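You operate a simulated robot arm through the tools that you are given. There is no shell and no other tool. Be economical: measure what you need, move in short steps, check, and stop when the job is done.

You are at the controls of a simulated robot arm. One attempt, no reset.

TASK
Take the brown brush and put it on the open shelf between the drawers. Take the orange brush and leave it on top of the grey backing roll on the top of the wooden desk. Put the black spindle cover on the top of the side bench away on the ledge under the thread stand. Turn the humidity dial to 40 %. Open the hook cover of head one. Any order will do. Set down upright: black spindle cover.
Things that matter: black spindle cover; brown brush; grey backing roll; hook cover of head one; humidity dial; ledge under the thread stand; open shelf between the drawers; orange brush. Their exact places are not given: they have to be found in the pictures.

Only the result counts: the job must be done as asked and must still hold three seconds after the hand-in. Knocking over, shifting, dropping, spilling or breaking anything else fails it. Lids that push on must go on centred and level and be pressed home; caps that screw on are set level and turned clockwise until they are tight.

THE ROBOT
A 7-joint arm with a two-finger parallel gripper on a trunk, on a base that drives. Base frame: it is fixed to the floor where the robot stands at the start and does not move with it; the origin is under the middle of the robot, x ahead of it, y to its left, z up. Units: mm, degrees, N and s.
Its first joint turns from -166.0 to 166.0 degrees. Places, roughly: black spindle cover (3x3x8 cm) [-800, -3400, 800]; brown brush (8x4x5 cm) [700, -200, 800]; grey backing roll (7x7x15 cm) [900, -1600, 900]; hook cover of head one [-1800, -400, 900]; humidity dial [1000, 1300, 1000]; ledge under the thread stand (180x13 cm) [-2400, 460, 980]; open shelf between the drawers [900, -1400, 300]; orange brush (5x3x5 cm) [900, -1400, 800]. Payload 3.43 kg.
Tool frame: the origin (TCP) lies between the finger pads and is the grasp point; the fingertips stand 30 mm ahead of it; z points along the fingers, y is the line along which they close. The gripper opens to 94 mm. The fingers are 28 mm wide and 10 mm thick; the gripper's body (50 by 96 mm) begins 55 mm behind the TCP.
Orientation is that of the tool frame in the base frame, as [roll, pitch, yaw] about the fixed x, y, z axes, in that order (R = Rz(yaw) Ry(pitch) Rx(roll)). With the fingers straight down and closing along the base's y, the tool's x points along the base's -x, its y along +y and its z along -z.

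THE INTERFACE
- The arm moves only by the tool play_rows. Its argument "commands" is one flat list of numbers, 7 for each row, row after row: the gripper command, from -1 (shut) to 1 (fully open), values between in proportion, then the shift along the tool's x, y, z in mm, then the turn, a rotation vector about the tool's x, y, z in degrees. In form: [fingers, tx, ty, tz, ax, ay, az, fingers, tx, ty, tz, ax, ay, az, ...]. A call has 1 to 12 rows; each row shifts and turns the commanded pose from where the row before left it, along the tool's axes as they then stand. Rows are played at 5 a second. More than 50 mm and 8.6 degrees between two rows, or a gripper value outside its range, and nothing of the call is played. A pose out of reach is approached as far as the arm can. The call stops where the force on the tool passes 40 N (or 10 N more than at its start, if that is more) or the arm is blocked; 0.2 s more then pass. Each finger travels about 45 mm/s and halts on what it meets, pressing with about 38 N; the grip force reading is that of the motor and also rises with nothing between the fingers. The clock runs only during rows and for 0.2 s after the last one: add rows that do not move to give the fingers time. The reply holds the time, the measured pose of the TCP, the force on the tool along the base axes, the opening and the grip force, in the units named above and with some noise, with the torque about the TCP (base axes, N m) and any sound that the robot's microphone picked up.
- Cameras (640 x 400 px; columns grow to the right, rows downward): "scene" is now at [451.7, 89.7, 1269.9]; the picture's right is [-0.99, -0.11, 0.00], its down [-0.07, 0.62, -0.79] and it looks along [0.08, -0.78, -0.62] (base axes); focal length 296 px, centre (320, 200). "wrist" rides on the gripper at [76, 14, -103] in the tool frame; the picture's right is [-0.18, 0.98, 0.00], its down [-0.75, -0.14, -0.64] and it looks along [-0.63, -0.12, 0.77] (tool axes); focal length 243 px, centre (320, 200).
- capture(camera): a new picture of that camera. No time passes.
- slide_trunk(by): slides the trunk up (or, below 0, down) by that many mm; the arm and the scene camera ride with it, the base frame stays. It gives what a move gives, with no picture.
- base_move(legs): drives the robot by 1 to 6 legs, each [ahead, left, turn to the left] in mm, mm and degrees, along the robot's own axes; the way and the turn of a leg run together, so that a leg with both is an arc; at most 1500 mm and 180 degrees a leg. The arm and the cameras ride along, it lands a little off, and it stops where it bumps. It gives what a move gives.
- head_to(pan, tilt): turns the head with the scene camera to pan (to the left, within 103 degrees either way) and tilt (down, from -29 to 69), counted from straight ahead of the robot. It gives what a move gives.
- point_at(camera, pixels): there is no depth. For up to 12 entries [column, row, z] of the newest picture of that camera ("zoom" is the newest enlarged one), the place [x, y] in the base frame at which the ray of that pixel passes the height z, good to about 3 mm, but the place of the scene camera against the robot may be out by one fixed shift of up to 25 mm in any direction. No time passes.
- enlarge(camera, box): a new picture of the part [left, top, right, bottom] of that camera's present view, enlarged. No time passes.
- sign_off(): hands the job in; it is judged then, once.

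Keep the steps short. Do not move on a guess: measure, check each grasp and each placing, and mend mistakes. In all there are 110 turns and 90 pictures (those below and enlarged ones count). Leave the gripper open and the arm clear of the work at the hand-in unless told otherwise, and finish with a single line.

The tools are called after "Request:" by a JSON object that holds its "name" and its "arguments". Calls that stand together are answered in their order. play_rows: Moves the arm, as the interface text tells. Its arguments: {"type":"object","properties":{"commands":{"type":"array"}},"required":["commands"]} The other tools are called the same way: slide_trunk (by) slides the trunk up or down; base_move (legs) drives the base; head_to (pan, tilt) turns the head that bears the scene camera; capture (camera) takes a picture; point_at (camera, pixels) gives the place at which the rays of pixels pass given heights; enlarge (camera, box) takes an enlarged picture of a part of a camera's view; sign_off () hands the job in.

At the start:

```text
clock: 0.0
tool_pos: [374.4, -297.7, 1033.2]
tcp_rot: [-180.0, -0.1, 180.0]
force: [-0.4, -0.1, 0.3]
ft_torque: [0.03, -0.02, -0.01]
width: 94.1
grip_force: 0.1
trunk travel left (down, up): [-325.0, 285.0]
robot x, y, heading: [-3.2, 3.0, 0.3]
head pan, tilt: [-83.9, 38.2]
```

scene: 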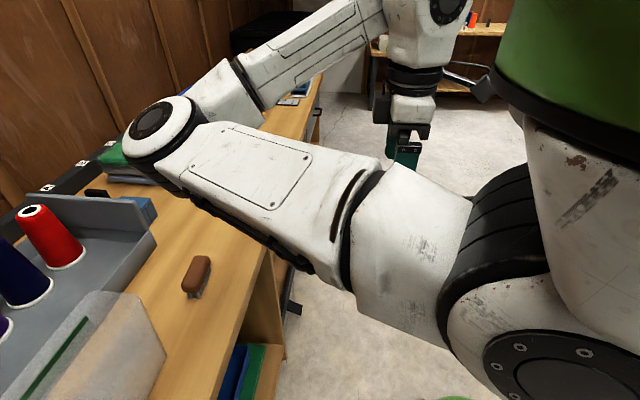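
wrist: 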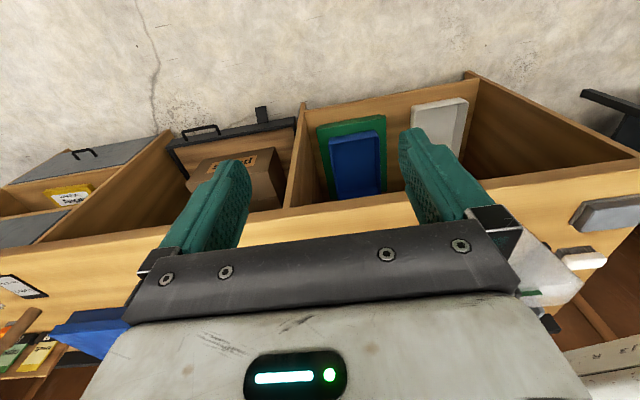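

I see the desk with the brown brush near (197,275). I'll look around first, starting straight ahead.

Request:
{"name": "head_to", "arguments": {"pan": 0, "tilt": 30}}

Request:
{"name": "capture", "arguments": {"camera": "scene"}}

Request:
{"name": "head_to", "arguments": {"pan": -50, "tilt": 35}}

Request:
{"name": "capture", "arguments": {"camera": "scene"}}

Request:
{"name": "head_to", "arguments": {"pan": 60, "tilt": 20}}

Request:
{"name": "capture", "arguments": {"camera": "scene"}}

```text
clock: 1.6
tool_pos: [373.9, -297.5, 1032.9]
tcp_rot: [-180.0, -0.1, 179.9]
force: [0.3, -0.1, 0.2]
ft_torque: [0.03, 0.0, 0.03]
width: 94.0
grip_force: 0.1
trunk travel left (down, up): [-325.0, 285.0]
robot x, y, heading: [0.9, -2.8, 0.1]
head pan, tilt: [0.0, 30.0]
```

```text
87 pictures are left
```

scene: 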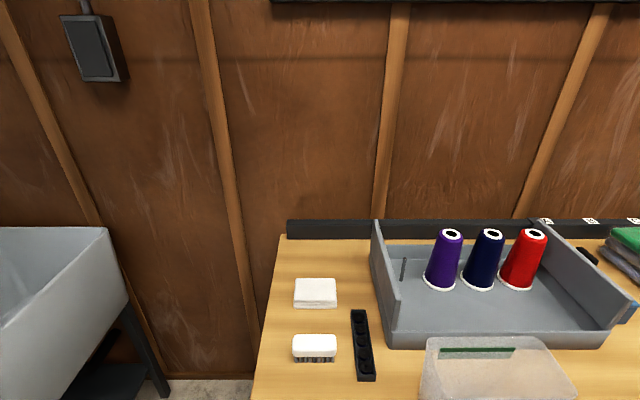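

```text
clock: 2.8
tool_pos: [375.2, -297.4, 1032.9]
tcp_rot: [-179.9, -0.1, -179.9]
force: [-0.4, -0.8, -0.3]
ft_torque: [0.02, -0.06, 0.01]
width: 93.9
grip_force: 0.1
trunk travel left (down, up): [-325.0, 285.0]
robot x, y, heading: [-0.3, 1.1, 0.2]
head pan, tilt: [-50.0, 35.0]
```

```text
86 pictures are left
```

scene: 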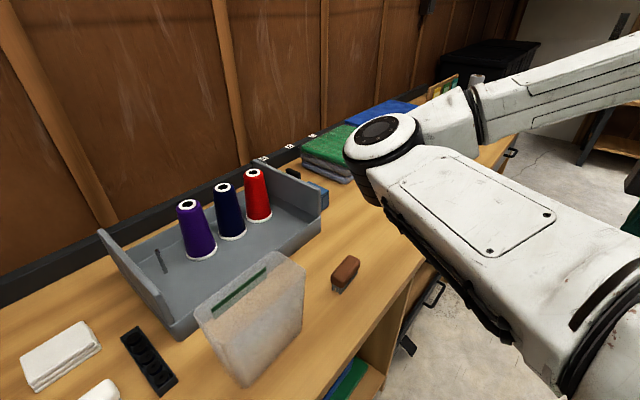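

```text
clock: 4.6
tool_pos: [373.7, -297.5, 1032.8]
tcp_rot: [-179.9, 0.0, 180.0]
force: [-0.1, 0.2, 0.7]
ft_torque: [-0.03, -0.03, 0.0]
width: 93.9
grip_force: 0.2
trunk travel left (down, up): [-325.0, 285.0]
robot x, y, heading: [-1.6, -0.1, 0.0]
head pan, tilt: [60.0, 20.0]
```

```text
85 pictures are left
```

scene: 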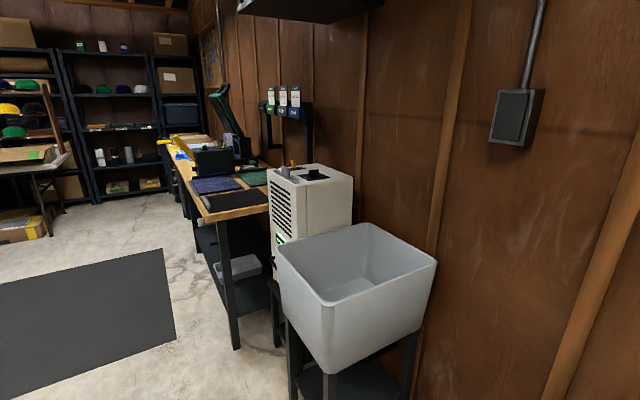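

Humidity dial is on the white box at left. Now I look at the brown brush at (345,272) in the pan -50 view and measure it.

Request:
{"name": "head_to", "arguments": {"pan": -50, "tilt": 45}}

Request:
{"name": "capture", "arguments": {"camera": "scene"}}

```text
clock: 6.5
tool_pos: [374.0, -297.1, 1031.9]
tcp_rot: [-180.0, -0.1, -179.9]
force: [0.2, 0.1, -0.2]
ft_torque: [-0.04, 0.0, 0.0]
width: 93.9
grip_force: 0.1
trunk travel left (down, up): [-325.0, 285.0]
robot x, y, heading: [3.4, -0.5, -0.0]
head pan, tilt: [-50.0, 45.0]
```

```text
84 pictures are left
```

scene: 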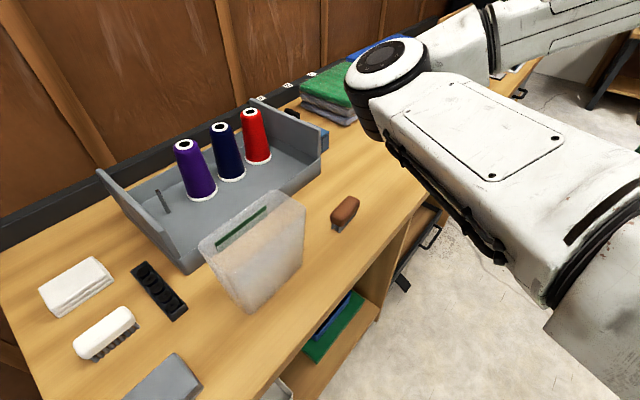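

Request:
{"name": "point_at", "arguments": {"camera": "scene", "pixels": [[344, 208, 800], [344, 215, 780], [338, 231, 760], [353, 198, 800], [338, 214, 800], [430, 205, 760], [300, 105, 760], [215, 240, 760]]}}

Request:
{"name": "enlarge", "arguments": {"camera": "scene", "box": [290, 160, 410, 240]}}

```text
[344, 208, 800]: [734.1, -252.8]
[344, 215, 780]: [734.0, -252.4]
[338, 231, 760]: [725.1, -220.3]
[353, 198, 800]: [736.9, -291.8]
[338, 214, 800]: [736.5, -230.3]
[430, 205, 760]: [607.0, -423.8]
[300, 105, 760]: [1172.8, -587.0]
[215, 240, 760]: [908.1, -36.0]
```

```text
5.00 times, centred on (350, 200) of scene
```

zoom: 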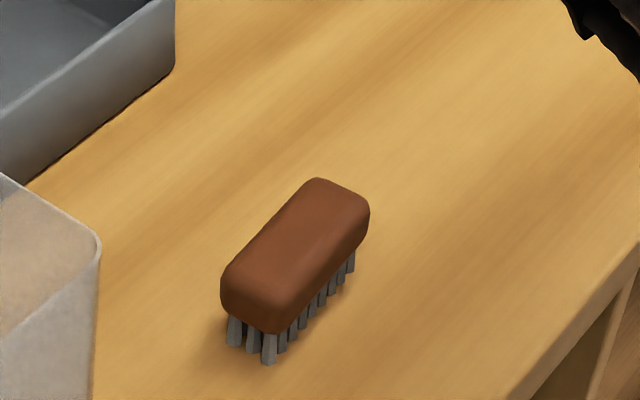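

The brown brush lies at about (735,-258), long axis along y. Before choosing a grasp I drive right to see the open shelf, orange brush and roll.

Request:
{"name": "base_move", "arguments": {"legs": [[0, -1150, 0]]}}

Request:
{"name": "head_to", "arguments": {"pan": -5, "tilt": 40}}

Request:
{"name": "capture", "arguments": {"camera": "scene"}}

Request:
{"name": "capture", "arguments": {"camera": "wrist"}}

Request:
{"name": "head_to", "arguments": {"pan": -55, "tilt": 30}}

Request:
{"name": "capture", "arguments": {"camera": "scene"}}

```text
clock: 12.4
tool_pos: [377.5, -1446.8, 1033.4]
tcp_rot: [-179.9, -0.1, 180.0]
force: [0.0, 0.5, 0.2]
ft_torque: [0.0, -0.01, 0.03]
width: 94.1
grip_force: 0.0
trunk travel left (down, up): [-325.0, 285.0]
robot x, y, heading: [2.8, -1152.4, 0.3]
head pan, tilt: [-50.0, 45.0]
```

```text
clock: 13.5
tool_pos: [376.1, -1446.7, 1032.7]
tcp_rot: [179.9, -0.1, -179.9]
force: [1.3, 0.7, 1.0]
ft_torque: [-0.01, 0.02, -0.01]
width: 93.9
grip_force: 0.1
trunk travel left (down, up): [-325.0, 285.0]
robot x, y, heading: [-1.0, -1150.2, 0.4]
head pan, tilt: [-5.0, 40.0]
```

```text
82 pictures are left
```

scene: 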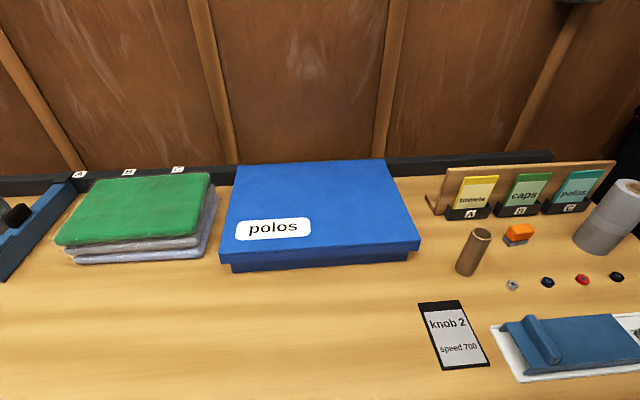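

```text
81 pictures are left
```

wrist: 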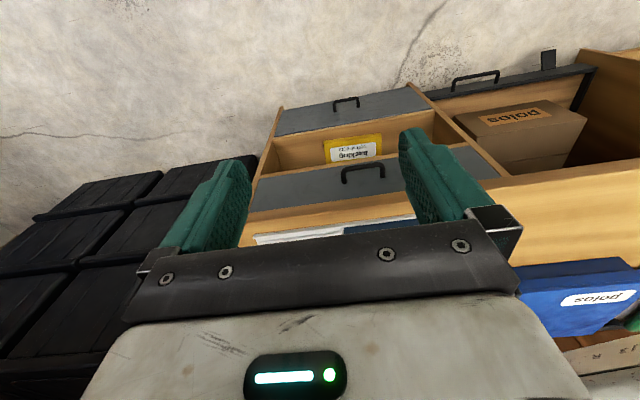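

```text
clock: 14.7
tool_pos: [376.8, -1446.2, 1031.8]
tcp_rot: [180.0, -0.1, -179.9]
force: [-0.3, -0.1, -0.5]
ft_torque: [-0.02, 0.0, 0.02]
width: 94.0
grip_force: 0.1
trunk travel left (down, up): [-325.0, 285.0]
robot x, y, heading: [-0.4, -1149.0, 0.0]
head pan, tilt: [-55.0, 30.0]
```

```text
80 pictures are left
```

scene: 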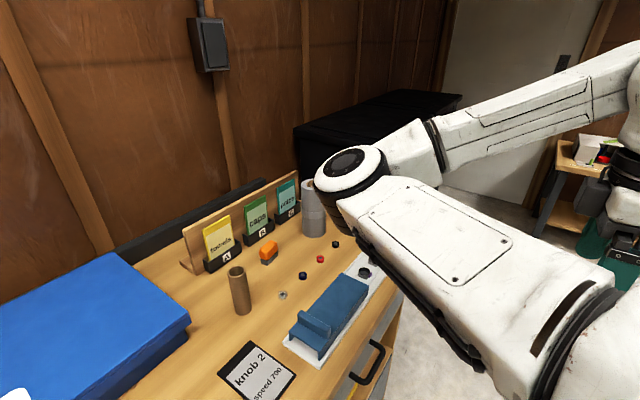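

The open shelf is the bay with the yellow label, between two grey drawers. Enlarge both that and the orange brush / roll area.

Request:
{"name": "enlarge", "arguments": {"camera": "wrist", "box": [230, 70, 510, 245]}}

Request:
{"name": "head_to", "arguments": {"pan": -30, "tilt": 38}}

Request:
{"name": "capture", "arguments": {"camera": "scene"}}

Request:
{"name": "enlarge", "arguments": {"camera": "scene", "box": [240, 100, 480, 250]}}

```text
2.29 times, centred on (370, 158) of wrist
```

zoom: 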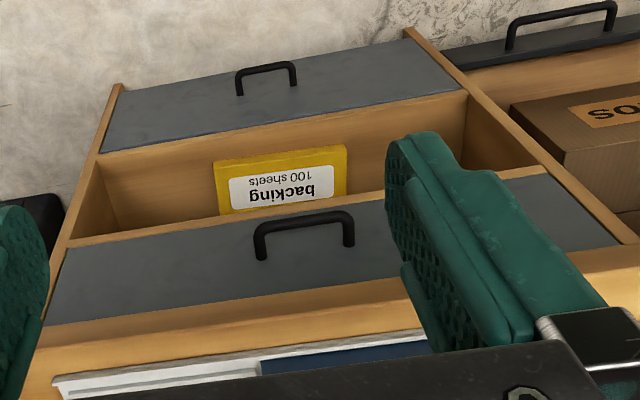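

```text
clock: 15.6
tool_pos: [376.3, -1447.6, 1034.2]
tcp_rot: [-180.0, -0.1, -179.9]
force: [0.7, 0.1, 1.2]
ft_torque: [0.01, 0.0, 0.06]
width: 94.0
grip_force: 0.0
trunk travel left (down, up): [-325.0, 285.0]
robot x, y, heading: [1.4, -1148.8, 0.1]
head pan, tilt: [-30.0, 38.0]
```

```text
78 pictures are left
```

scene: 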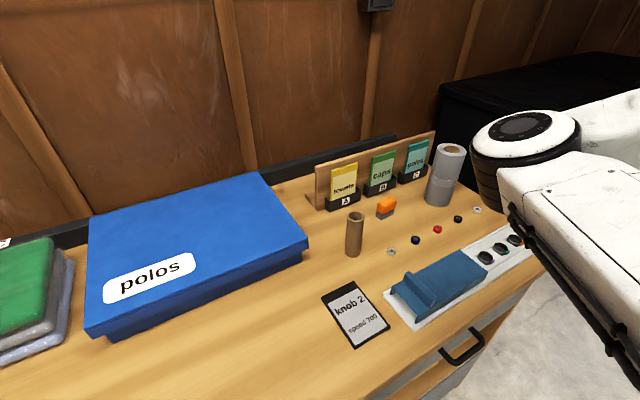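

```text
2.67 times, centred on (360, 175) of scene
```

zoom: 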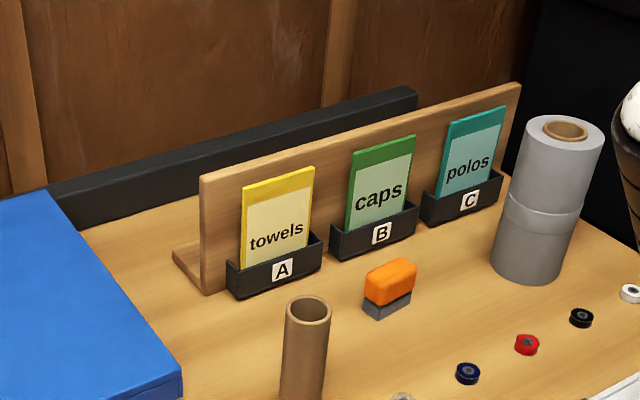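

Request:
{"name": "point_at", "arguments": {"camera": "zoom", "pixels": [[564, 130, 900], [564, 130, 910], [564, 130, 920], [525, 262, 750], [525, 262, 760], [525, 262, 770], [392, 270, 800], [392, 270, 810], [367, 280, 800], [415, 268, 800], [388, 262, 810], [389, 318, 755]]}}

Request:
{"name": "enlarge", "arguments": {"camera": "scene", "box": [360, 180, 424, 220]}}

```text
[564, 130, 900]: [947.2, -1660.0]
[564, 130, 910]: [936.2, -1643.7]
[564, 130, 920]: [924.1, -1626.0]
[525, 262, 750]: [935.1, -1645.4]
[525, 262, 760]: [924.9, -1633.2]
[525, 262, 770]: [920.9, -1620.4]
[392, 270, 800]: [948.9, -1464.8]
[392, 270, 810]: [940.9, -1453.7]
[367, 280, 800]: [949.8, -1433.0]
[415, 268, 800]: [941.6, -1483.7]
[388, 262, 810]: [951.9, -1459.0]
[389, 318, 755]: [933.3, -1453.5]
```

```text
10.00 times, centred on (392, 200) of scene
```

zoom: 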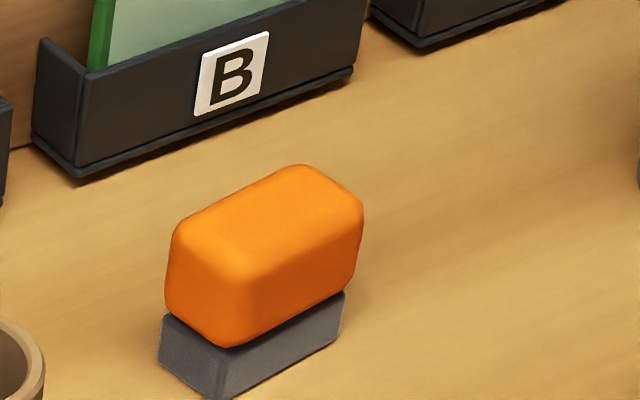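

Roll at about (938,-1648), top about z 907, desk about z 755; orange brush about (943,-1460), long axis along y. I drive closer, moving right 300 and ahead 100.

Request:
{"name": "base_move", "arguments": {"legs": [[0, -320, 0], [100, 0, 0]]}}

```text
clock: 18.4
tool_pos: [476.5, -1763.9, 1032.9]
tcp_rot: [180.0, -0.1, 180.0]
force: [0.0, 0.9, -0.2]
ft_torque: [0.02, -0.02, -0.01]
width: 93.8
grip_force: 0.0
trunk travel left (down, up): [-325.0, 285.0]
robot x, y, heading: [104.5, -1464.7, 0.0]
head pan, tilt: [-30.0, 38.0]
```

Request:
{"name": "play_rows", "arguments": {"commands": [1, -32.4, 30.4, 0, 0, 0, 0, 1, -32.4, 30.4, 0, 0, 0, 0, 1, -32.4, 30.4, 0, 0, 0, 0, 1, -32.4, 30.4, 0, 0, 0, 0, 1, -32.4, 30.4, 0, 0, 0, 0, 1, -32.4, 30.4, 0, 0, 0, 0, 1, -32.4, 30.4, 0, 0, 0, 0, 1, -32.4, 30.4, 0, 0, 0, 0, 1, -32.4, 30.4, 0, 0, 0, 0, 1, -32.4, 30.4, 0, 0, 0, 0]}}

Request:
{"name": "capture", "arguments": {"camera": "wrist"}}

Request:
{"name": "capture", "arguments": {"camera": "scene"}}

```text
clock: 20.6
tool_pos: [801.7, -1460.4, 1031.2]
tcp_rot: [-180.0, -0.1, 179.9]
force: [-0.4, 0.0, 0.2]
ft_torque: [-0.01, 0.0, -0.02]
width: 94.0
grip_force: 0.1
trunk travel left (down, up): [-325.0, 285.0]
robot x, y, heading: [104.7, -1471.7, 0.1]
head pan, tilt: [-30.0, 38.0]
```

```text
75 pictures are left
```

wrist: 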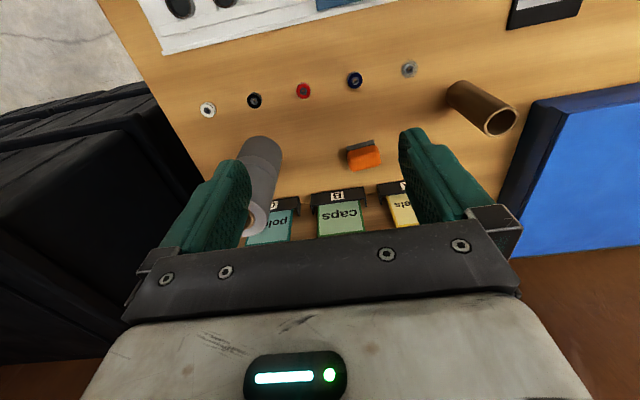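

```text
74 pictures are left
```

scene: 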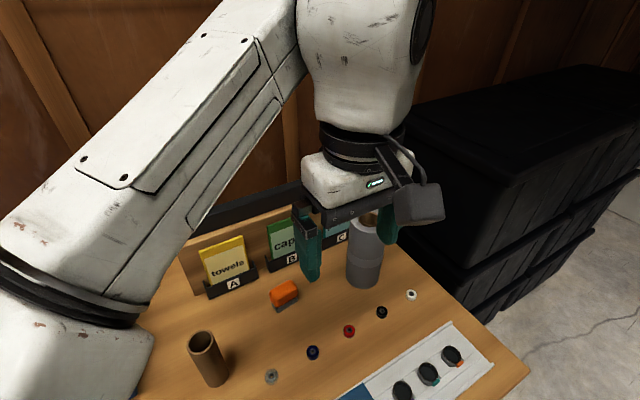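

Request:
{"name": "enlarge", "arguments": {"camera": "wrist", "box": [230, 110, 422, 230]}}

```text
3.33 times, centred on (326, 170) of wrist
```

zoom: 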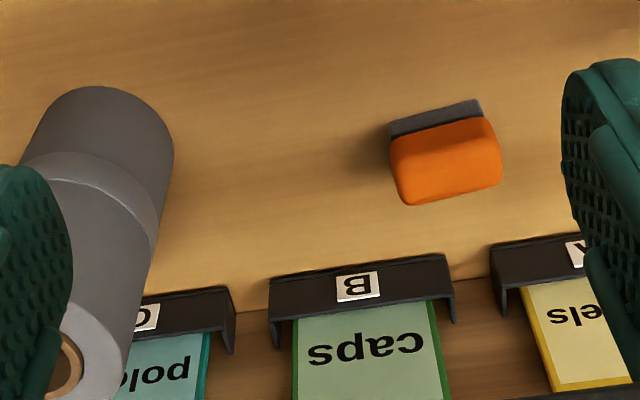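

Request:
{"name": "point_at", "arguments": {"camera": "zoom", "pixels": [[390, 122, 755], [478, 99, 755], [407, 203, 803], [500, 182, 803], [270, 290, 755], [450, 262, 755], [100, 88, 755], [172, 160, 755], [98, 335, 907], [60, 360, 907]]}}

```text
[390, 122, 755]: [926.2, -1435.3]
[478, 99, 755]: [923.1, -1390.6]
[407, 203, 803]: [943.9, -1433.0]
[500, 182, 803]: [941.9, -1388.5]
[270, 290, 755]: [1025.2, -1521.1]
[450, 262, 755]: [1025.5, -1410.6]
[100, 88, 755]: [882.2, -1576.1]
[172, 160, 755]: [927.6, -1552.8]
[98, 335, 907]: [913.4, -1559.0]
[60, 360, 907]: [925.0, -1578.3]
```

Wrist and scene disagree on y, so the desk height needs checking. I move over the brush and take a second wrist view.

Request:
{"name": "play_rows", "arguments": {"commands": [1, -40, 25, 0, 0, 0, 0, 1, -40, 24, 0, 0, 0, 0, 1, 0, 0, 30, 0, 0, 0, 1, 0, 0, 30, 0, 0, 0]}}

Request:
{"name": "enlarge", "arguments": {"camera": "wrist", "box": [200, 80, 456, 240]}}

```text
clock: 21.6
tool_pos: [880.9, -1411.4, 970.4]
tcp_rot: [-180.0, -0.1, 180.0]
force: [0.3, -0.4, -0.3]
ft_torque: [-0.03, 0.0, 0.04]
width: 94.1
grip_force: 0.0
trunk travel left (down, up): [-325.0, 285.0]
robot x, y, heading: [104.6, -1464.8, 0.1]
head pan, tilt: [-30.0, 38.0]
```

```text
2.50 times, centred on (328, 160) of wrist
```

zoom: 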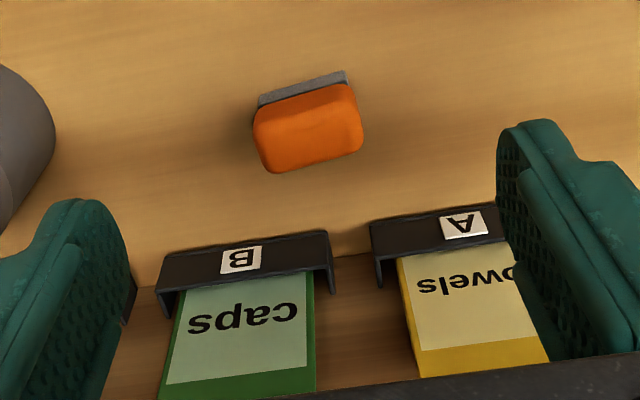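

Request:
{"name": "point_at", "arguments": {"camera": "zoom", "pixels": [[258, 96, 755], [346, 71, 755], [272, 174, 803], [362, 152, 803], [157, 290, 755], [333, 265, 755], [258, 96, 775], [346, 71, 775], [272, 174, 820], [362, 152, 820]]}}

```text
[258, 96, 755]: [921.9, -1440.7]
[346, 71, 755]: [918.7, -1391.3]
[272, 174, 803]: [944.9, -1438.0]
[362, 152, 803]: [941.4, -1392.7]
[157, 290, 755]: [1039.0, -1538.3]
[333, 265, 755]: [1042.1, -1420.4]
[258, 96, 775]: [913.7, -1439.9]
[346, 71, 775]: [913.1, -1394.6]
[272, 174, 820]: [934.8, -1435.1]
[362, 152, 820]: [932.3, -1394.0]
```

Brush centre is about (931,-1414), nearly aligned with y. I descend straddling it, to TCP z 820, and look.

Request:
{"name": "play_rows", "arguments": {"commands": [1, -49, -2, 0, 0, 0, 0, 1, 0, 0, 40, 0, 0, 0, 1, 0, 0, 40, 0, 0, 0, 1, 0, 0, 40, 0, 0, 0, 1, 0, 0, 30, 0, 0, 0]}}

Request:
{"name": "capture", "arguments": {"camera": "wrist"}}

Request:
{"name": "enlarge", "arguments": {"camera": "scene", "box": [180, 160, 400, 340]}}

```text
clock: 22.8
tool_pos: [928.7, -1414.1, 822.4]
tcp_rot: [179.9, -0.1, 180.0]
force: [-0.3, 0.1, 1.0]
ft_torque: [-0.02, -0.01, 0.03]
width: 94.3
grip_force: 0.1
trunk travel left (down, up): [-325.0, 285.0]
robot x, y, heading: [105.2, -1467.0, -0.2]
head pan, tilt: [-30.0, 38.0]
```

```text
71 pictures are left
```

wrist: 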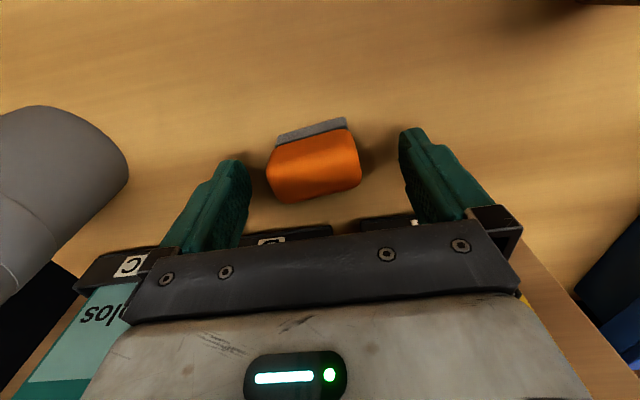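

```text
2.22 times, centred on (290, 250) of scene
```

zoom: 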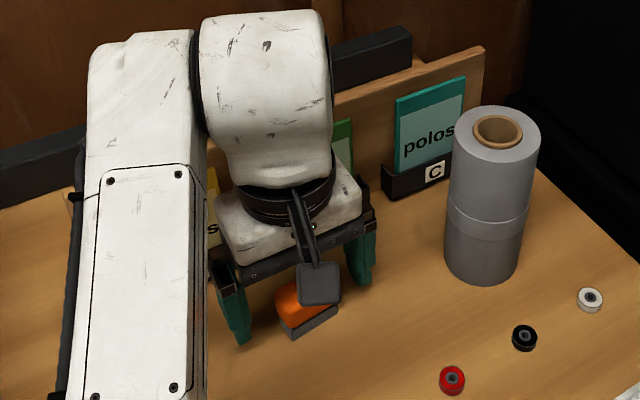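

Request:
{"name": "point_at", "arguments": {"camera": "wrist", "pixels": [[277, 137, 755], [345, 118, 755], [277, 137, 770], [345, 118, 770], [285, 202, 803], [361, 180, 803], [285, 202, 820], [361, 180, 820]]}}

```text
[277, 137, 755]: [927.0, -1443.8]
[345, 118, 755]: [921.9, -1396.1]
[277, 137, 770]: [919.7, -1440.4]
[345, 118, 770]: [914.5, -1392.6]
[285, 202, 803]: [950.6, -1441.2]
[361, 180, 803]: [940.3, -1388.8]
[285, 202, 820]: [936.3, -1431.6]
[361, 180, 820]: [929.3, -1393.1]
```

Three wrist views agree: desk z≈755, brush centre about (934,-1415). Descend to TCP 790 and close.

Request:
{"name": "play_rows", "arguments": {"commands": [1, -5, -1, 16, 0, 0, 0, 1, 0, 0, 16, 0, 0, 0, -1, 0, 0, 0, 0, 0, 0, -1, 0, 0, 0, 0, 0, 0, -1, 0, 0, 0, 0, 0, 0, -1, 0, 0, 0, 0, 0, 0, -1, 0, 0, 0, 0, 0, 0]}}

Request:
{"name": "capture", "arguments": {"camera": "wrist"}}

```text
clock: 23.3
tool_pos: [932.8, -1413.0, 810.2]
tcp_rot: [-180.0, 0.0, -179.9]
force: [-9.8, -1.6, 16.6]
ft_torque: [0.75, 0.48, 0.48]
width: 93.1
grip_force: 0.1
trunk travel left (down, up): [-325.0, 285.0]
robot x, y, heading: [104.8, -1465.9, -0.3]
head pan, tilt: [-30.0, 38.0]
stopped in row 2: the force on the tool passed its limit at 54 N (the readings are from after the stop); the commanded pose is now the measured one
```

```text
69 pictures are left
```

wrist: 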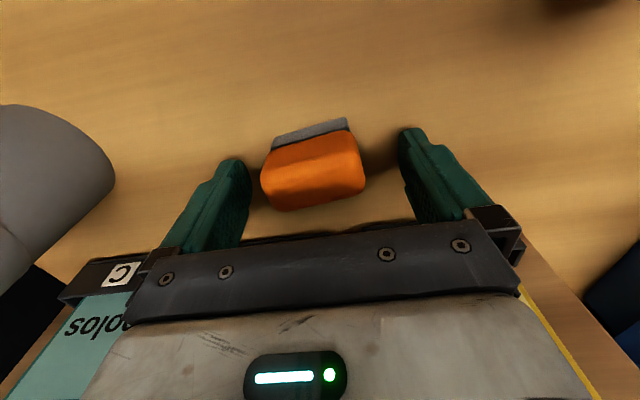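

Contact at TCP z 810, with a push back along -x: probably the gripper or wrist touches card B or the holder. I lift and inspect.

Request:
{"name": "play_rows", "arguments": {"commands": [1, 0, 0, -10, 0, 0, 0, 1, 20, 0, -20, 0, 0, 0, 1, 20, 0, -30, 0, 0, 0, 1, 0, 0, -45, 0, 0, 0]}}

Request:
{"name": "capture", "arguments": {"camera": "wrist"}}

Request:
{"name": "capture", "arguments": {"camera": "scene"}}

```text
clock: 24.3
tool_pos: [894.3, -1415.8, 914.3]
tcp_rot: [-180.0, -0.1, -180.0]
force: [0.9, -0.3, 0.1]
ft_torque: [-0.04, -0.01, -0.02]
width: 94.0
grip_force: 0.1
trunk travel left (down, up): [-325.0, 285.0]
robot x, y, heading: [100.4, -1469.0, 0.0]
head pan, tilt: [-30.0, 38.0]
```

```text
68 pictures are left
```

wrist: 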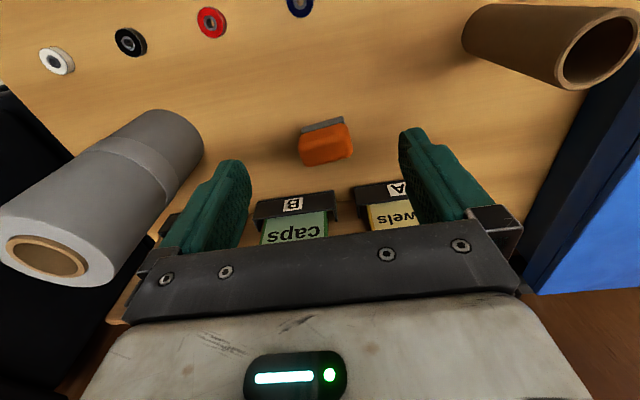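

```text
67 pictures are left
```

scene: 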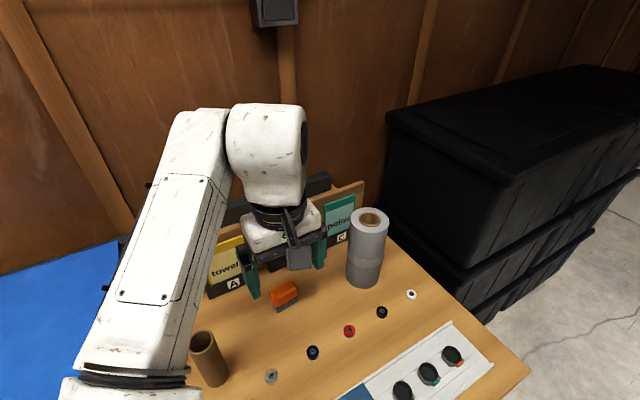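

Nothing visibly displaced. I'll tilt the tool 30° (fingers pointing down and away) so the body stays clear of the cards, and approach from the front.

Request:
{"name": "play_rows", "arguments": {"commands": [1, 29, 0, 0, 0, 0, 0, 1, 0, 0, 0, 0, -7.5, 0, 1, 0, 0, 0, 0, -7.5, 0, 1, 0, 0, 0, 0, -7.5, 0, 1, 0, 0, 0, 0, -7.5, 0, 1, 0, 0, 45, 0, 0, 0, 1, 0, 0, 45, 0, 0, 0]}}

Request:
{"name": "capture", "arguments": {"camera": "wrist"}}

Request:
{"name": "enlarge", "arguments": {"camera": "scene", "box": [180, 170, 400, 320]}}

```text
clock: 25.9
tool_pos: [909.3, -1414.4, 833.7]
tcp_rot: [-180.0, 30.1, 179.9]
force: [-0.1, 0.4, 0.0]
ft_torque: [-0.03, -0.02, -0.01]
width: 94.1
grip_force: 0.1
trunk travel left (down, up): [-325.0, 285.0]
robot x, y, heading: [101.6, -1466.7, -0.2]
head pan, tilt: [-30.0, 38.0]
```

```text
66 pictures are left
```

wrist: 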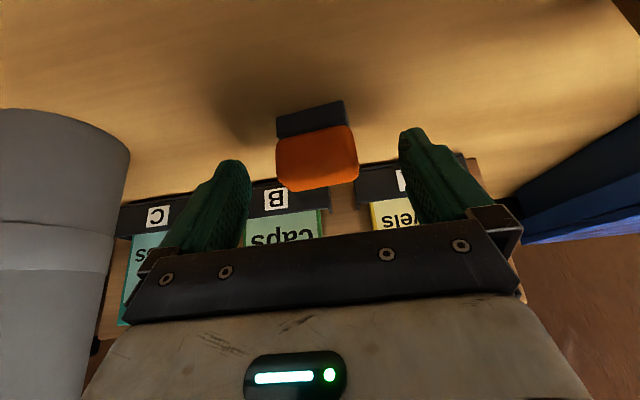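

```text
2.67 times, centred on (290, 245) of scene
```

zoom: 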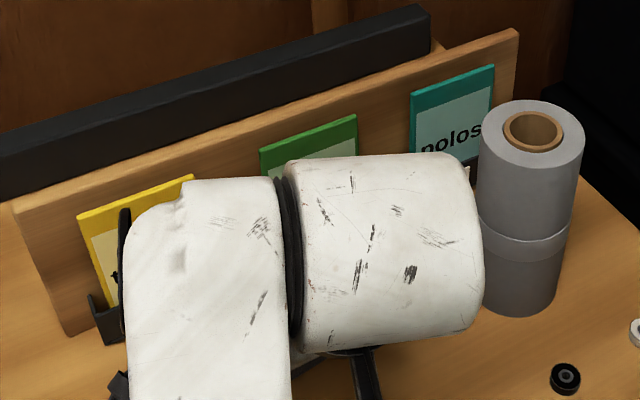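

Request:
{"name": "play_rows", "arguments": {"commands": [1, 0, 0, 20, 0, 0, 0, 1, 0, 0, 22, 0, 0, 0, -1, 0, 0, 0, 0, 0, 0, -1, 0, 0, 0, 0, 0, 0, -1, 0, 0, 0, 0, 0, 0, -1, 0, 0, 0, 0, 0, 0, -1, 0, 0, 0, 0, 0, 0]}}

Request:
{"name": "capture", "arguments": {"camera": "wrist"}}

```text
clock: 27.5
tool_pos: [930.3, -1413.0, 824.9]
tcp_rot: [178.6, 32.5, 179.2]
force: [10.1, -8.6, 38.7]
ft_torque: [0.16, 0.15, 0.0]
width: 51.2
grip_force: 38.0
trunk travel left (down, up): [-325.0, 285.0]
robot x, y, heading: [107.8, -1469.6, -0.2]
head pan, tilt: [-30.0, 38.0]
```

```text
64 pictures are left
```

wrist: 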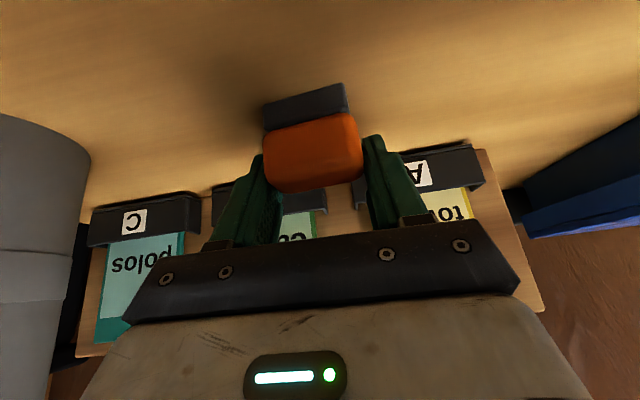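

Fingers stop at 51 mm with 38 N: brush gripped. The up-force shows the tips are on the desk, so the desk is really at z≈780 (roll top then ≈930). Lift straight up and check.

Request:
{"name": "play_rows", "arguments": {"commands": [-1, -20, 0, -34.6, 0, 0, 0, -1, -20, 0, -34.6, 0, 0, 0, -1, -20, 0, -34.6, 0, 0, 0, -1, -20, 0, -34.6, 0, 0, 0, -1, -20, 0, -34.6, 0, 0, 0, -1, -20, 0, -34.6, 0, 0, 0]}}

Request:
{"name": "capture", "arguments": {"camera": "wrist"}}

Request:
{"name": "enlarge", "arguments": {"camera": "scene", "box": [180, 130, 420, 330]}}

```text
clock: 28.9
tool_pos: [932.0, -1415.4, 1041.6]
tcp_rot: [-179.9, 30.0, 180.0]
force: [0.0, -0.5, 0.6]
ft_torque: [0.01, 0.0, -0.01]
width: 51.3
grip_force: 38.2
trunk travel left (down, up): [-325.0, 285.0]
robot x, y, heading: [105.1, -1466.3, 0.0]
head pan, tilt: [-30.0, 38.0]
```

```text
63 pictures are left
```

wrist: 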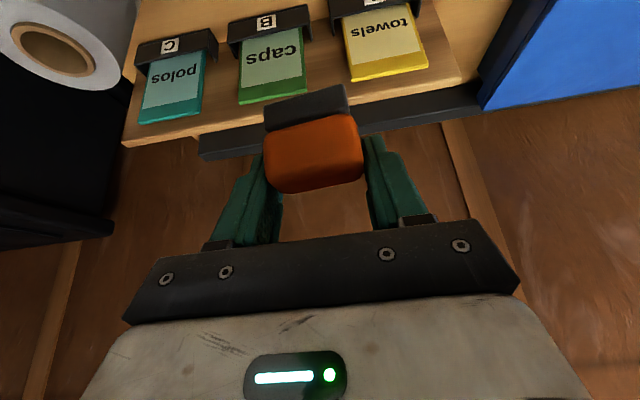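

```text
2.00 times, centred on (300, 230) of scene
```

zoom: 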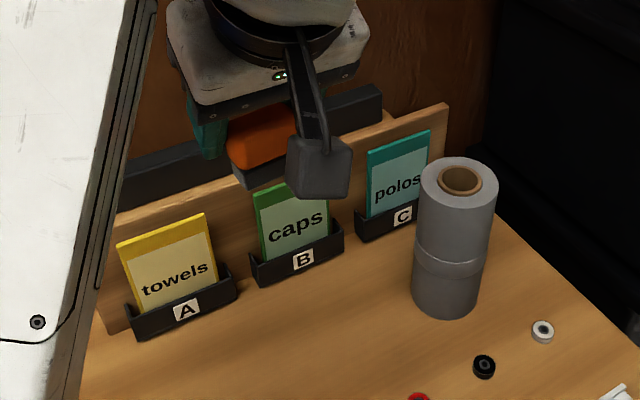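

Brush is held and cards are in place. Measure the roll's top: ray of hole centre (52,50) now, then a second view after moving.

Request:
{"name": "point_at", "arguments": {"camera": "wrist", "pixels": [[52, 50, 900], [52, 50, 920], [52, 50, 940], [128, 20, 930], [10, 70, 930]]}}

Request:
{"name": "play_rows", "arguments": {"commands": [-1, 35, -35, 0, 0, 0, 0, -1, 35, -35, 0, 0, 0, 0, -1, 0, -45, 0, 0, 0, 0, -1, 0, -45, 0, 0, 0, 0]}}

Request:
{"name": "capture", "arguments": {"camera": "wrist"}}

Request:
{"name": "capture", "arguments": {"camera": "scene"}}

```text
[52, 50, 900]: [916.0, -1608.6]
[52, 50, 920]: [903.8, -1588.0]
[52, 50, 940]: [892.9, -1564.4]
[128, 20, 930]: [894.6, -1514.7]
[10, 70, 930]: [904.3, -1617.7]
```

```text
clock: 29.9
tool_pos: [870.2, -1573.6, 1004.0]
tcp_rot: [-179.9, 30.0, -179.9]
force: [0.3, 0.4, 0.2]
ft_torque: [-0.02, 0.0, -0.02]
width: 51.0
grip_force: 38.0
trunk travel left (down, up): [-325.0, 285.0]
robot x, y, heading: [101.6, -1464.2, 0.2]
head pan, tilt: [-30.0, 38.0]
```

```text
61 pictures are left
```

wrist: 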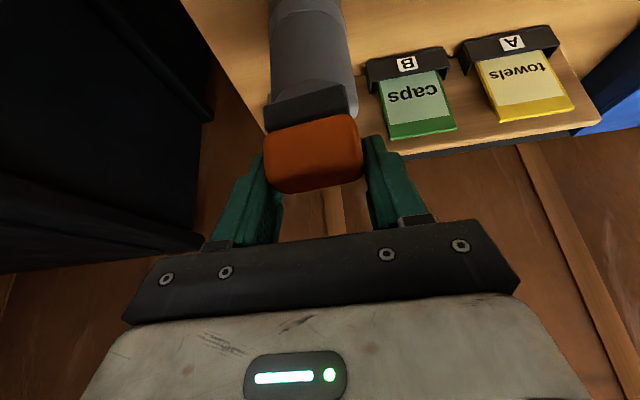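

```text
60 pictures are left
```

scene: 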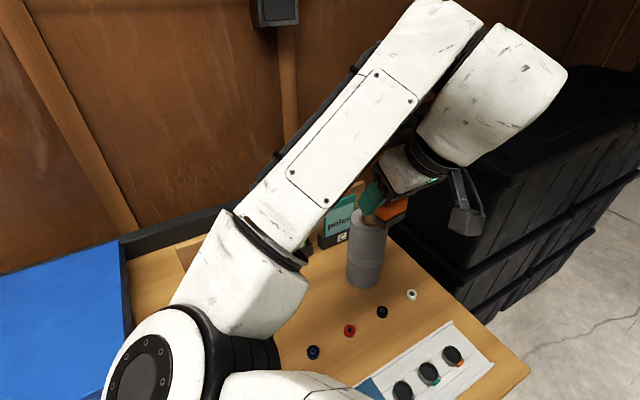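

Request:
{"name": "point_at", "arguments": {"camera": "wrist", "pixels": [[270, 10, 785], [340, 8, 785], [272, 75, 900], [357, 85, 900], [272, 75, 920], [357, 85, 920], [305, 40, 860]]}}

Request:
{"name": "enlarge", "arguments": {"camera": "scene", "box": [320, 140, 480, 300]}}

```text
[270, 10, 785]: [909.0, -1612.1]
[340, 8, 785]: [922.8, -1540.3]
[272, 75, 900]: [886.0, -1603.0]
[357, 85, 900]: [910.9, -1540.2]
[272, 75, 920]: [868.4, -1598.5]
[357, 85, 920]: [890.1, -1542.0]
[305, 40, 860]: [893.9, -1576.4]
```

```text
2.50 times, centred on (400, 220) of scene
```

zoom: 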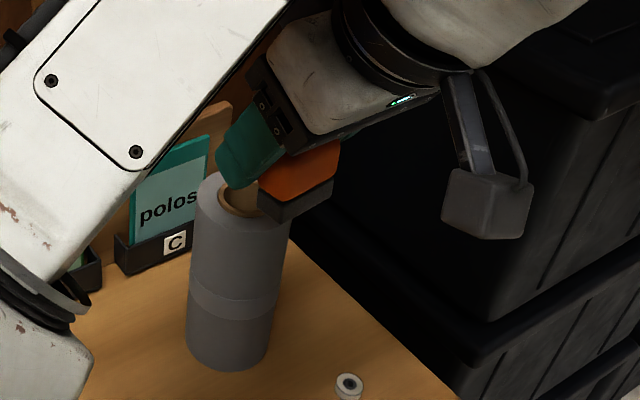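

Roll centre about (898,-1575), top ≈931. Brush bottom sits ≈44 mm under TCP, so I move to (904,-1575) and lower to TCP z≈977.

Request:
{"name": "play_rows", "arguments": {"commands": [-1, -29.4, -1.4, 17, 0, 0, 0, -1, 6, 0, 10.4, 0, 0, 0, -1, 4, 0, 6.9, 0, 0, 0, -1, 2, 0, 3.5, 0, 0, 0, -1, 1.5, 0, 2.6, 0, 0, 0]}}

Request:
{"name": "enlarge", "arguments": {"camera": "scene", "box": [320, 140, 480, 300]}}

```text
clock: 31.1
tool_pos: [904.5, -1575.4, 977.1]
tcp_rot: [180.0, 30.0, -179.9]
force: [0.4, 0.0, -0.5]
ft_torque: [0.0, -0.02, 0.01]
width: 51.1
grip_force: 38.0
trunk travel left (down, up): [-325.0, 285.0]
robot x, y, heading: [102.1, -1464.5, -0.0]
head pan, tilt: [-30.0, 38.0]
```

```text
2.50 times, centred on (400, 220) of scene
```

zoom: 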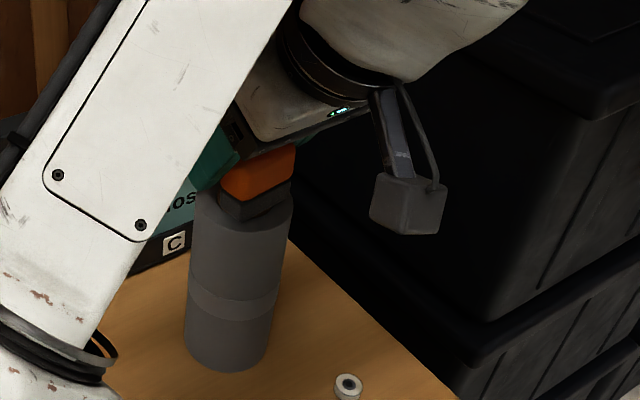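

Request:
{"name": "capture", "arguments": {"camera": "wrist"}}

Request:
{"name": "head_to", "arguments": {"pan": -20, "tilt": 50}}

Request:
{"name": "enlarge", "arguments": {"camera": "scene", "box": [300, 40, 540, 220]}}

```text
57 pictures are left
```

wrist: 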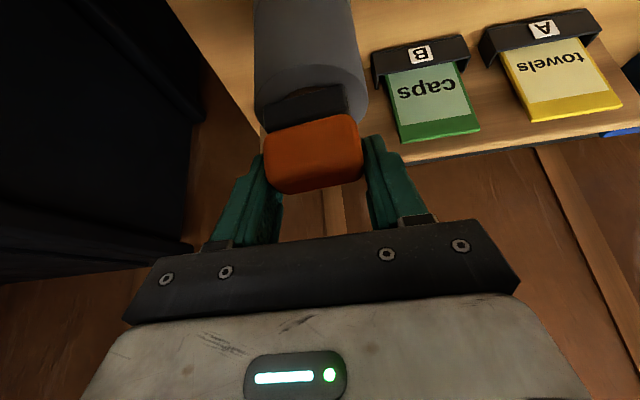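

```text
clock: 31.9
tool_pos: [905.0, -1575.5, 977.0]
tcp_rot: [-179.9, 30.1, -180.0]
force: [0.5, 0.3, 0.4]
ft_torque: [-0.01, -0.02, -0.02]
width: 51.1
grip_force: 38.3
trunk travel left (down, up): [-325.0, 285.0]
robot x, y, heading: [103.5, -1466.6, 0.1]
head pan, tilt: [-20.0, 50.0]
```

```text
2.22 times, centred on (420, 130) of scene
```

zoom: 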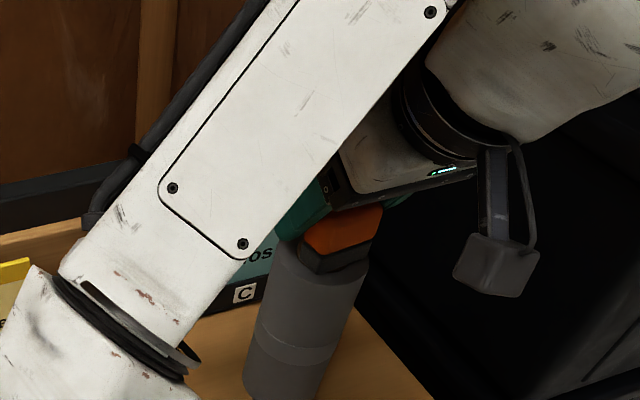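

Request:
{"name": "enlarge", "arguments": {"camera": "wrist", "box": [230, 40, 390, 140]}}

```text
4.00 times, centred on (310, 90) of wrist
```

zoom: 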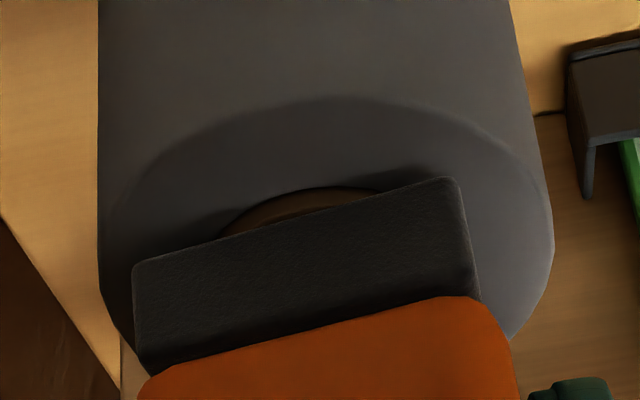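

Request:
{"name": "point_at", "arguments": {"camera": "zoom", "pixels": [[325, 98, 931], [100, 260, 931], [552, 250, 931], [512, 338, 931], [133, 265, 933], [455, 180, 933], [160, 150, 931]]}}

```text
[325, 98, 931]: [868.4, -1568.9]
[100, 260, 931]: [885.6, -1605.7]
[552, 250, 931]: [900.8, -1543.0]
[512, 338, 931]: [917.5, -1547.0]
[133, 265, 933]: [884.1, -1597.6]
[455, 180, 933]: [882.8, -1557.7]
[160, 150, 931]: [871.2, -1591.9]
```

The brush is nearly centred (3.5 mm off in -y, x good); it seems still a few mm above the roll. I correct y and lower gently in small steps.

Request:
{"name": "play_rows", "arguments": {"commands": [-1, 0, 3.5, 0, 0, 0, 0, -1, 1.5, 0, 2.6, 0, 0, 0, -1, 1.5, 0, 2.6, 0, 0, 0, -1, 1.5, 0, 2.6, 0, 0, 0]}}

```text
clock: 32.8
tool_pos: [904.7, -1571.3, 974.2]
tcp_rot: [-179.7, 30.8, -180.0]
force: [-3.4, 0.2, 18.7]
ft_torque: [0.26, 0.2, 0.04]
width: 51.1
grip_force: 38.0
trunk travel left (down, up): [-325.0, 285.0]
robot x, y, heading: [101.1, -1466.2, -0.2]
head pan, tilt: [-20.0, 50.0]
stopped in row 4: the force on the tool passed its limit at 44 N (the readings are from after the stop); the commanded pose is now the measured one
```

Contact at z 974 as predicted. Open gently and back off along the tool axis.

Request:
{"name": "play_rows", "arguments": {"commands": [-1, -0.5, 0, -1, 0, 0, 0, 0.5, 0, 0, 0, 0, 0, 0, 0.5, 0, 0, 0, 0, 0, 0, 0.5, 0, 0, 0, 0, 0, 0, 0.5, 0, 0, -20, 0, 0, 0, 0.5, 0, 0, -40, 0, 0, 0, 0.5, 0, 0, -45, 0, 0, 0, 1, 0, 0, -45, 0, 0, 0]}}

Request:
{"name": "capture", "arguments": {"camera": "wrist"}}

Request:
{"name": "enlarge", "arguments": {"camera": "scene", "box": [300, 40, 540, 220]}}

```text
clock: 34.6
tool_pos: [828.6, -1572.6, 1101.4]
tcp_rot: [-179.7, 30.5, -179.9]
force: [0.1, 0.3, 0.1]
ft_torque: [0.02, -0.02, -0.02]
width: 94.1
grip_force: 0.1
trunk travel left (down, up): [-325.0, 285.0]
robot x, y, heading: [101.1, -1465.5, -0.0]
head pan, tilt: [-20.0, 50.0]
```

```text
54 pictures are left
```

wrist: 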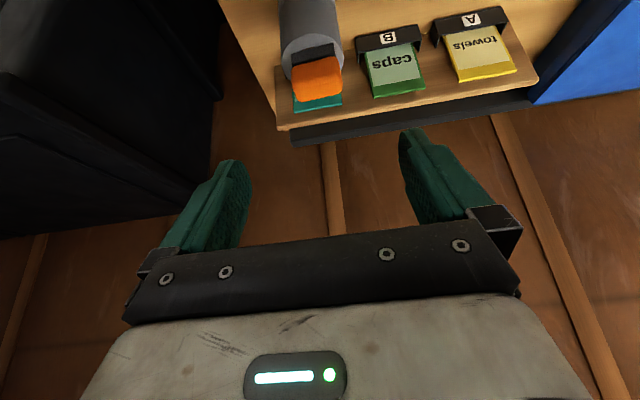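

```text
2.22 times, centred on (420, 130) of scene
```

zoom: 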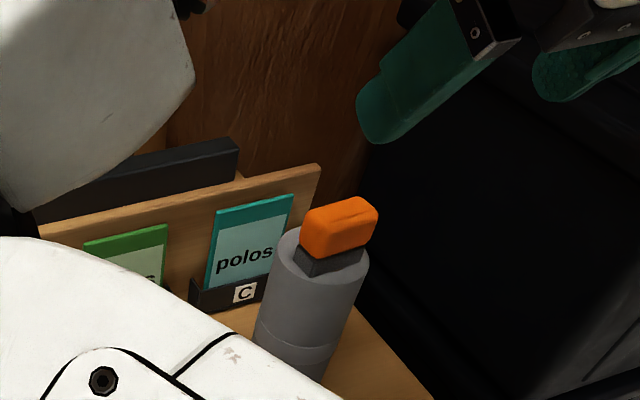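

Orange brush sits on the roll. Next the brown brush: retract the arm, then drive back left.

Request:
{"name": "play_rows", "arguments": {"commands": [1, 39, 0, -22.5, 0, 0, 0, 1, 39, 0, -22.5, 0, 0, 0, 1, 39, 0, -22.5, 0, 0, 0, 1, 39, 0, -22.5, 0, 0, 0, 1, 39, 0, -22.5, 0, 0, 0, 1, 39, 0, -22.5, 0, 0, 0]}}

Request:
{"name": "base_move", "arguments": {"legs": [[-70, 0, 0], [0, 1365, 0]]}}

Request:
{"name": "capture", "arguments": {"camera": "wrist"}}

```text
clock: 36.0
tool_pos: [574.8, -1598.0, 1126.6]
tcp_rot: [-179.8, 30.5, -180.0]
force: [0.1, 0.1, 0.1]
ft_torque: [0.02, -0.03, -0.02]
width: 94.0
grip_force: 0.0
out of reach, approached as far as the arm can: row 5, 6
trunk travel left (down, up): [-325.0, 285.0]
robot x, y, heading: [104.7, -1467.4, -0.1]
head pan, tilt: [-20.0, 50.0]
```

```text
clock: 43.4
tool_pos: [506.1, -240.2, 1126.1]
tcp_rot: [-179.7, 30.5, -179.7]
force: [0.0, 0.2, -0.6]
ft_torque: [0.0, 0.07, 0.01]
width: 94.3
grip_force: 0.0
trunk travel left (down, up): [-325.0, 285.0]
robot x, y, heading: [34.0, -109.1, 0.2]
head pan, tilt: [-20.0, 50.0]
```

```text
52 pictures are left
```

wrist: 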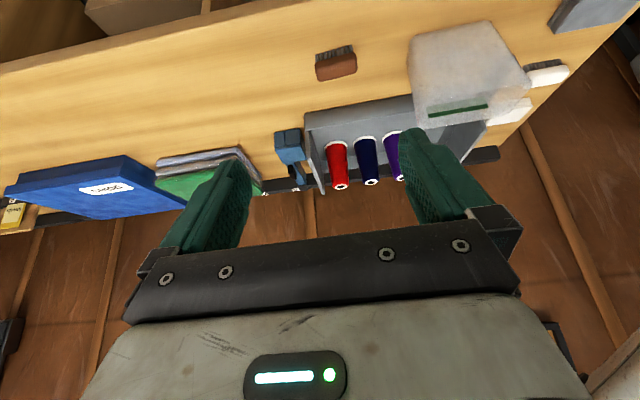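

Request:
{"name": "enlarge", "arguments": {"camera": "wrist", "box": [270, 20, 430, 120]}}

```text
4.00 times, centred on (350, 70) of wrist
```

zoom: 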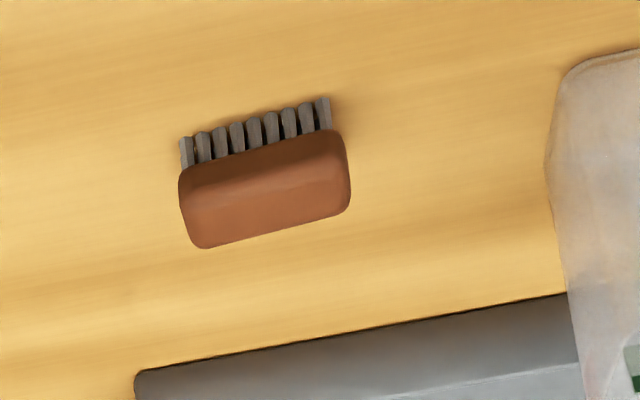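

Request:
{"name": "point_at", "arguments": {"camera": "zoom", "pixels": [[182, 138, 781], [324, 97, 781], [205, 248, 828], [345, 208, 828], [182, 185, 822], [348, 145, 822], [555, 85, 850]]}}

```text
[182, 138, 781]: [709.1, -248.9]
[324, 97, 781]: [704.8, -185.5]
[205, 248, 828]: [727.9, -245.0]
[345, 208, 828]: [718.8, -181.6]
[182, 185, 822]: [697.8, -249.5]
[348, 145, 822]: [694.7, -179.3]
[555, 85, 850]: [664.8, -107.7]
```

Brown brush centre (711,-215), long axis about 4.5° off y. I move to a pre-grasp point at 45° tilt with matching yaw.

Request:
{"name": "play_rows", "arguments": {"commands": [1, 0.3, 3.3, 45.2, 0, 0, 0, 1, 0.3, 3.3, 45.2, 0, 0, 0, 1, 0.3, 3.3, 45.2, 0, 0, 0, 1, 0.3, 3.3, 45.2, 0, 0, 0, 1, 0.3, 3.3, 45.2, 0, 0, 0, 1, 0.3, 3.3, 45.2, 0, 0, 0, 1, 0, 0, 0, -2.25, 0, -3.9, 1, 0, 0, 0, 0, -7.5, 0, 1, 0, 0, 0, 0, -7.5, 0]}}

Request:
{"name": "capture", "arguments": {"camera": "wrist"}}

Request:
{"name": "head_to", "arguments": {"pan": -35, "tilt": 45}}

Request:
{"name": "capture", "arguments": {"camera": "scene"}}

```text
clock: 45.4
tool_pos: [637.1, -256.2, 961.5]
tcp_rot: [179.8, 40.5, -173.9]
force: [0.0, 0.5, -0.7]
ft_torque: [0.02, -0.02, 0.0]
width: 94.1
grip_force: 0.0
out of reach, approached as far as the arm can: row 1, 2, 3, 4, 9
trunk travel left (down, up): [-325.0, 285.0]
robot x, y, heading: [32.1, -110.8, -0.1]
head pan, tilt: [-20.0, 50.0]
```

```text
50 pictures are left
```

wrist: 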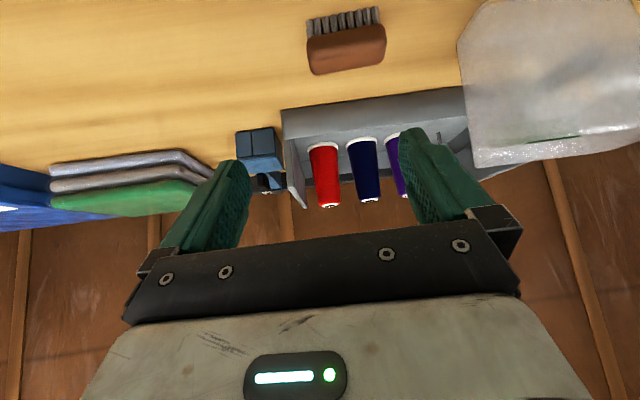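

```text
clock: 46.2
tool_pos: [636.8, -256.7, 959.8]
tcp_rot: [179.4, 40.7, -174.5]
force: [-0.7, 0.3, 0.9]
ft_torque: [0.04, 0.03, -0.01]
width: 94.1
grip_force: 0.1
trunk travel left (down, up): [-325.0, 285.0]
robot x, y, heading: [31.1, -114.1, 0.1]
head pan, tilt: [-35.0, 45.0]
```

```text
49 pictures are left
```

scene: 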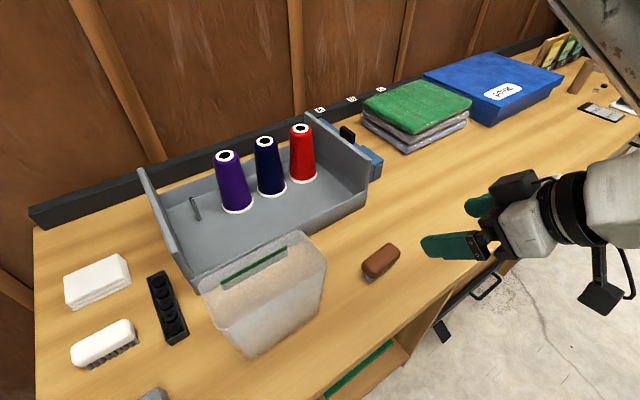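

The arm is too folded here. I back the base up 200 mm to give room.

Request:
{"name": "base_move", "arguments": {"legs": [[-200, 0, 0]]}}

Request:
{"name": "play_rows", "arguments": {"commands": [1, 0, 0, 20, 0, 0, 0]}}

```text
clock: 47.8
tool_pos: [438.5, -257.4, 960.7]
tcp_rot: [179.5, 40.6, -174.3]
force: [0.1, -0.1, -0.4]
ft_torque: [0.01, 0.01, -0.01]
width: 94.0
grip_force: 0.1
trunk travel left (down, up): [-325.0, 285.0]
robot x, y, heading: [-168.2, -111.0, 0.0]
head pan, tilt: [-35.0, 45.0]
```

```text
clock: 48.2
tool_pos: [449.8, -256.4, 944.8]
tcp_rot: [179.6, 40.5, -174.4]
force: [-0.2, 1.1, -0.3]
ft_torque: [-0.04, 0.0, 0.03]
width: 93.9
grip_force: 0.0
trunk travel left (down, up): [-325.0, 285.0]
robot x, y, heading: [-168.0, -109.4, 0.3]
head pan, tilt: [-35.0, 45.0]
```

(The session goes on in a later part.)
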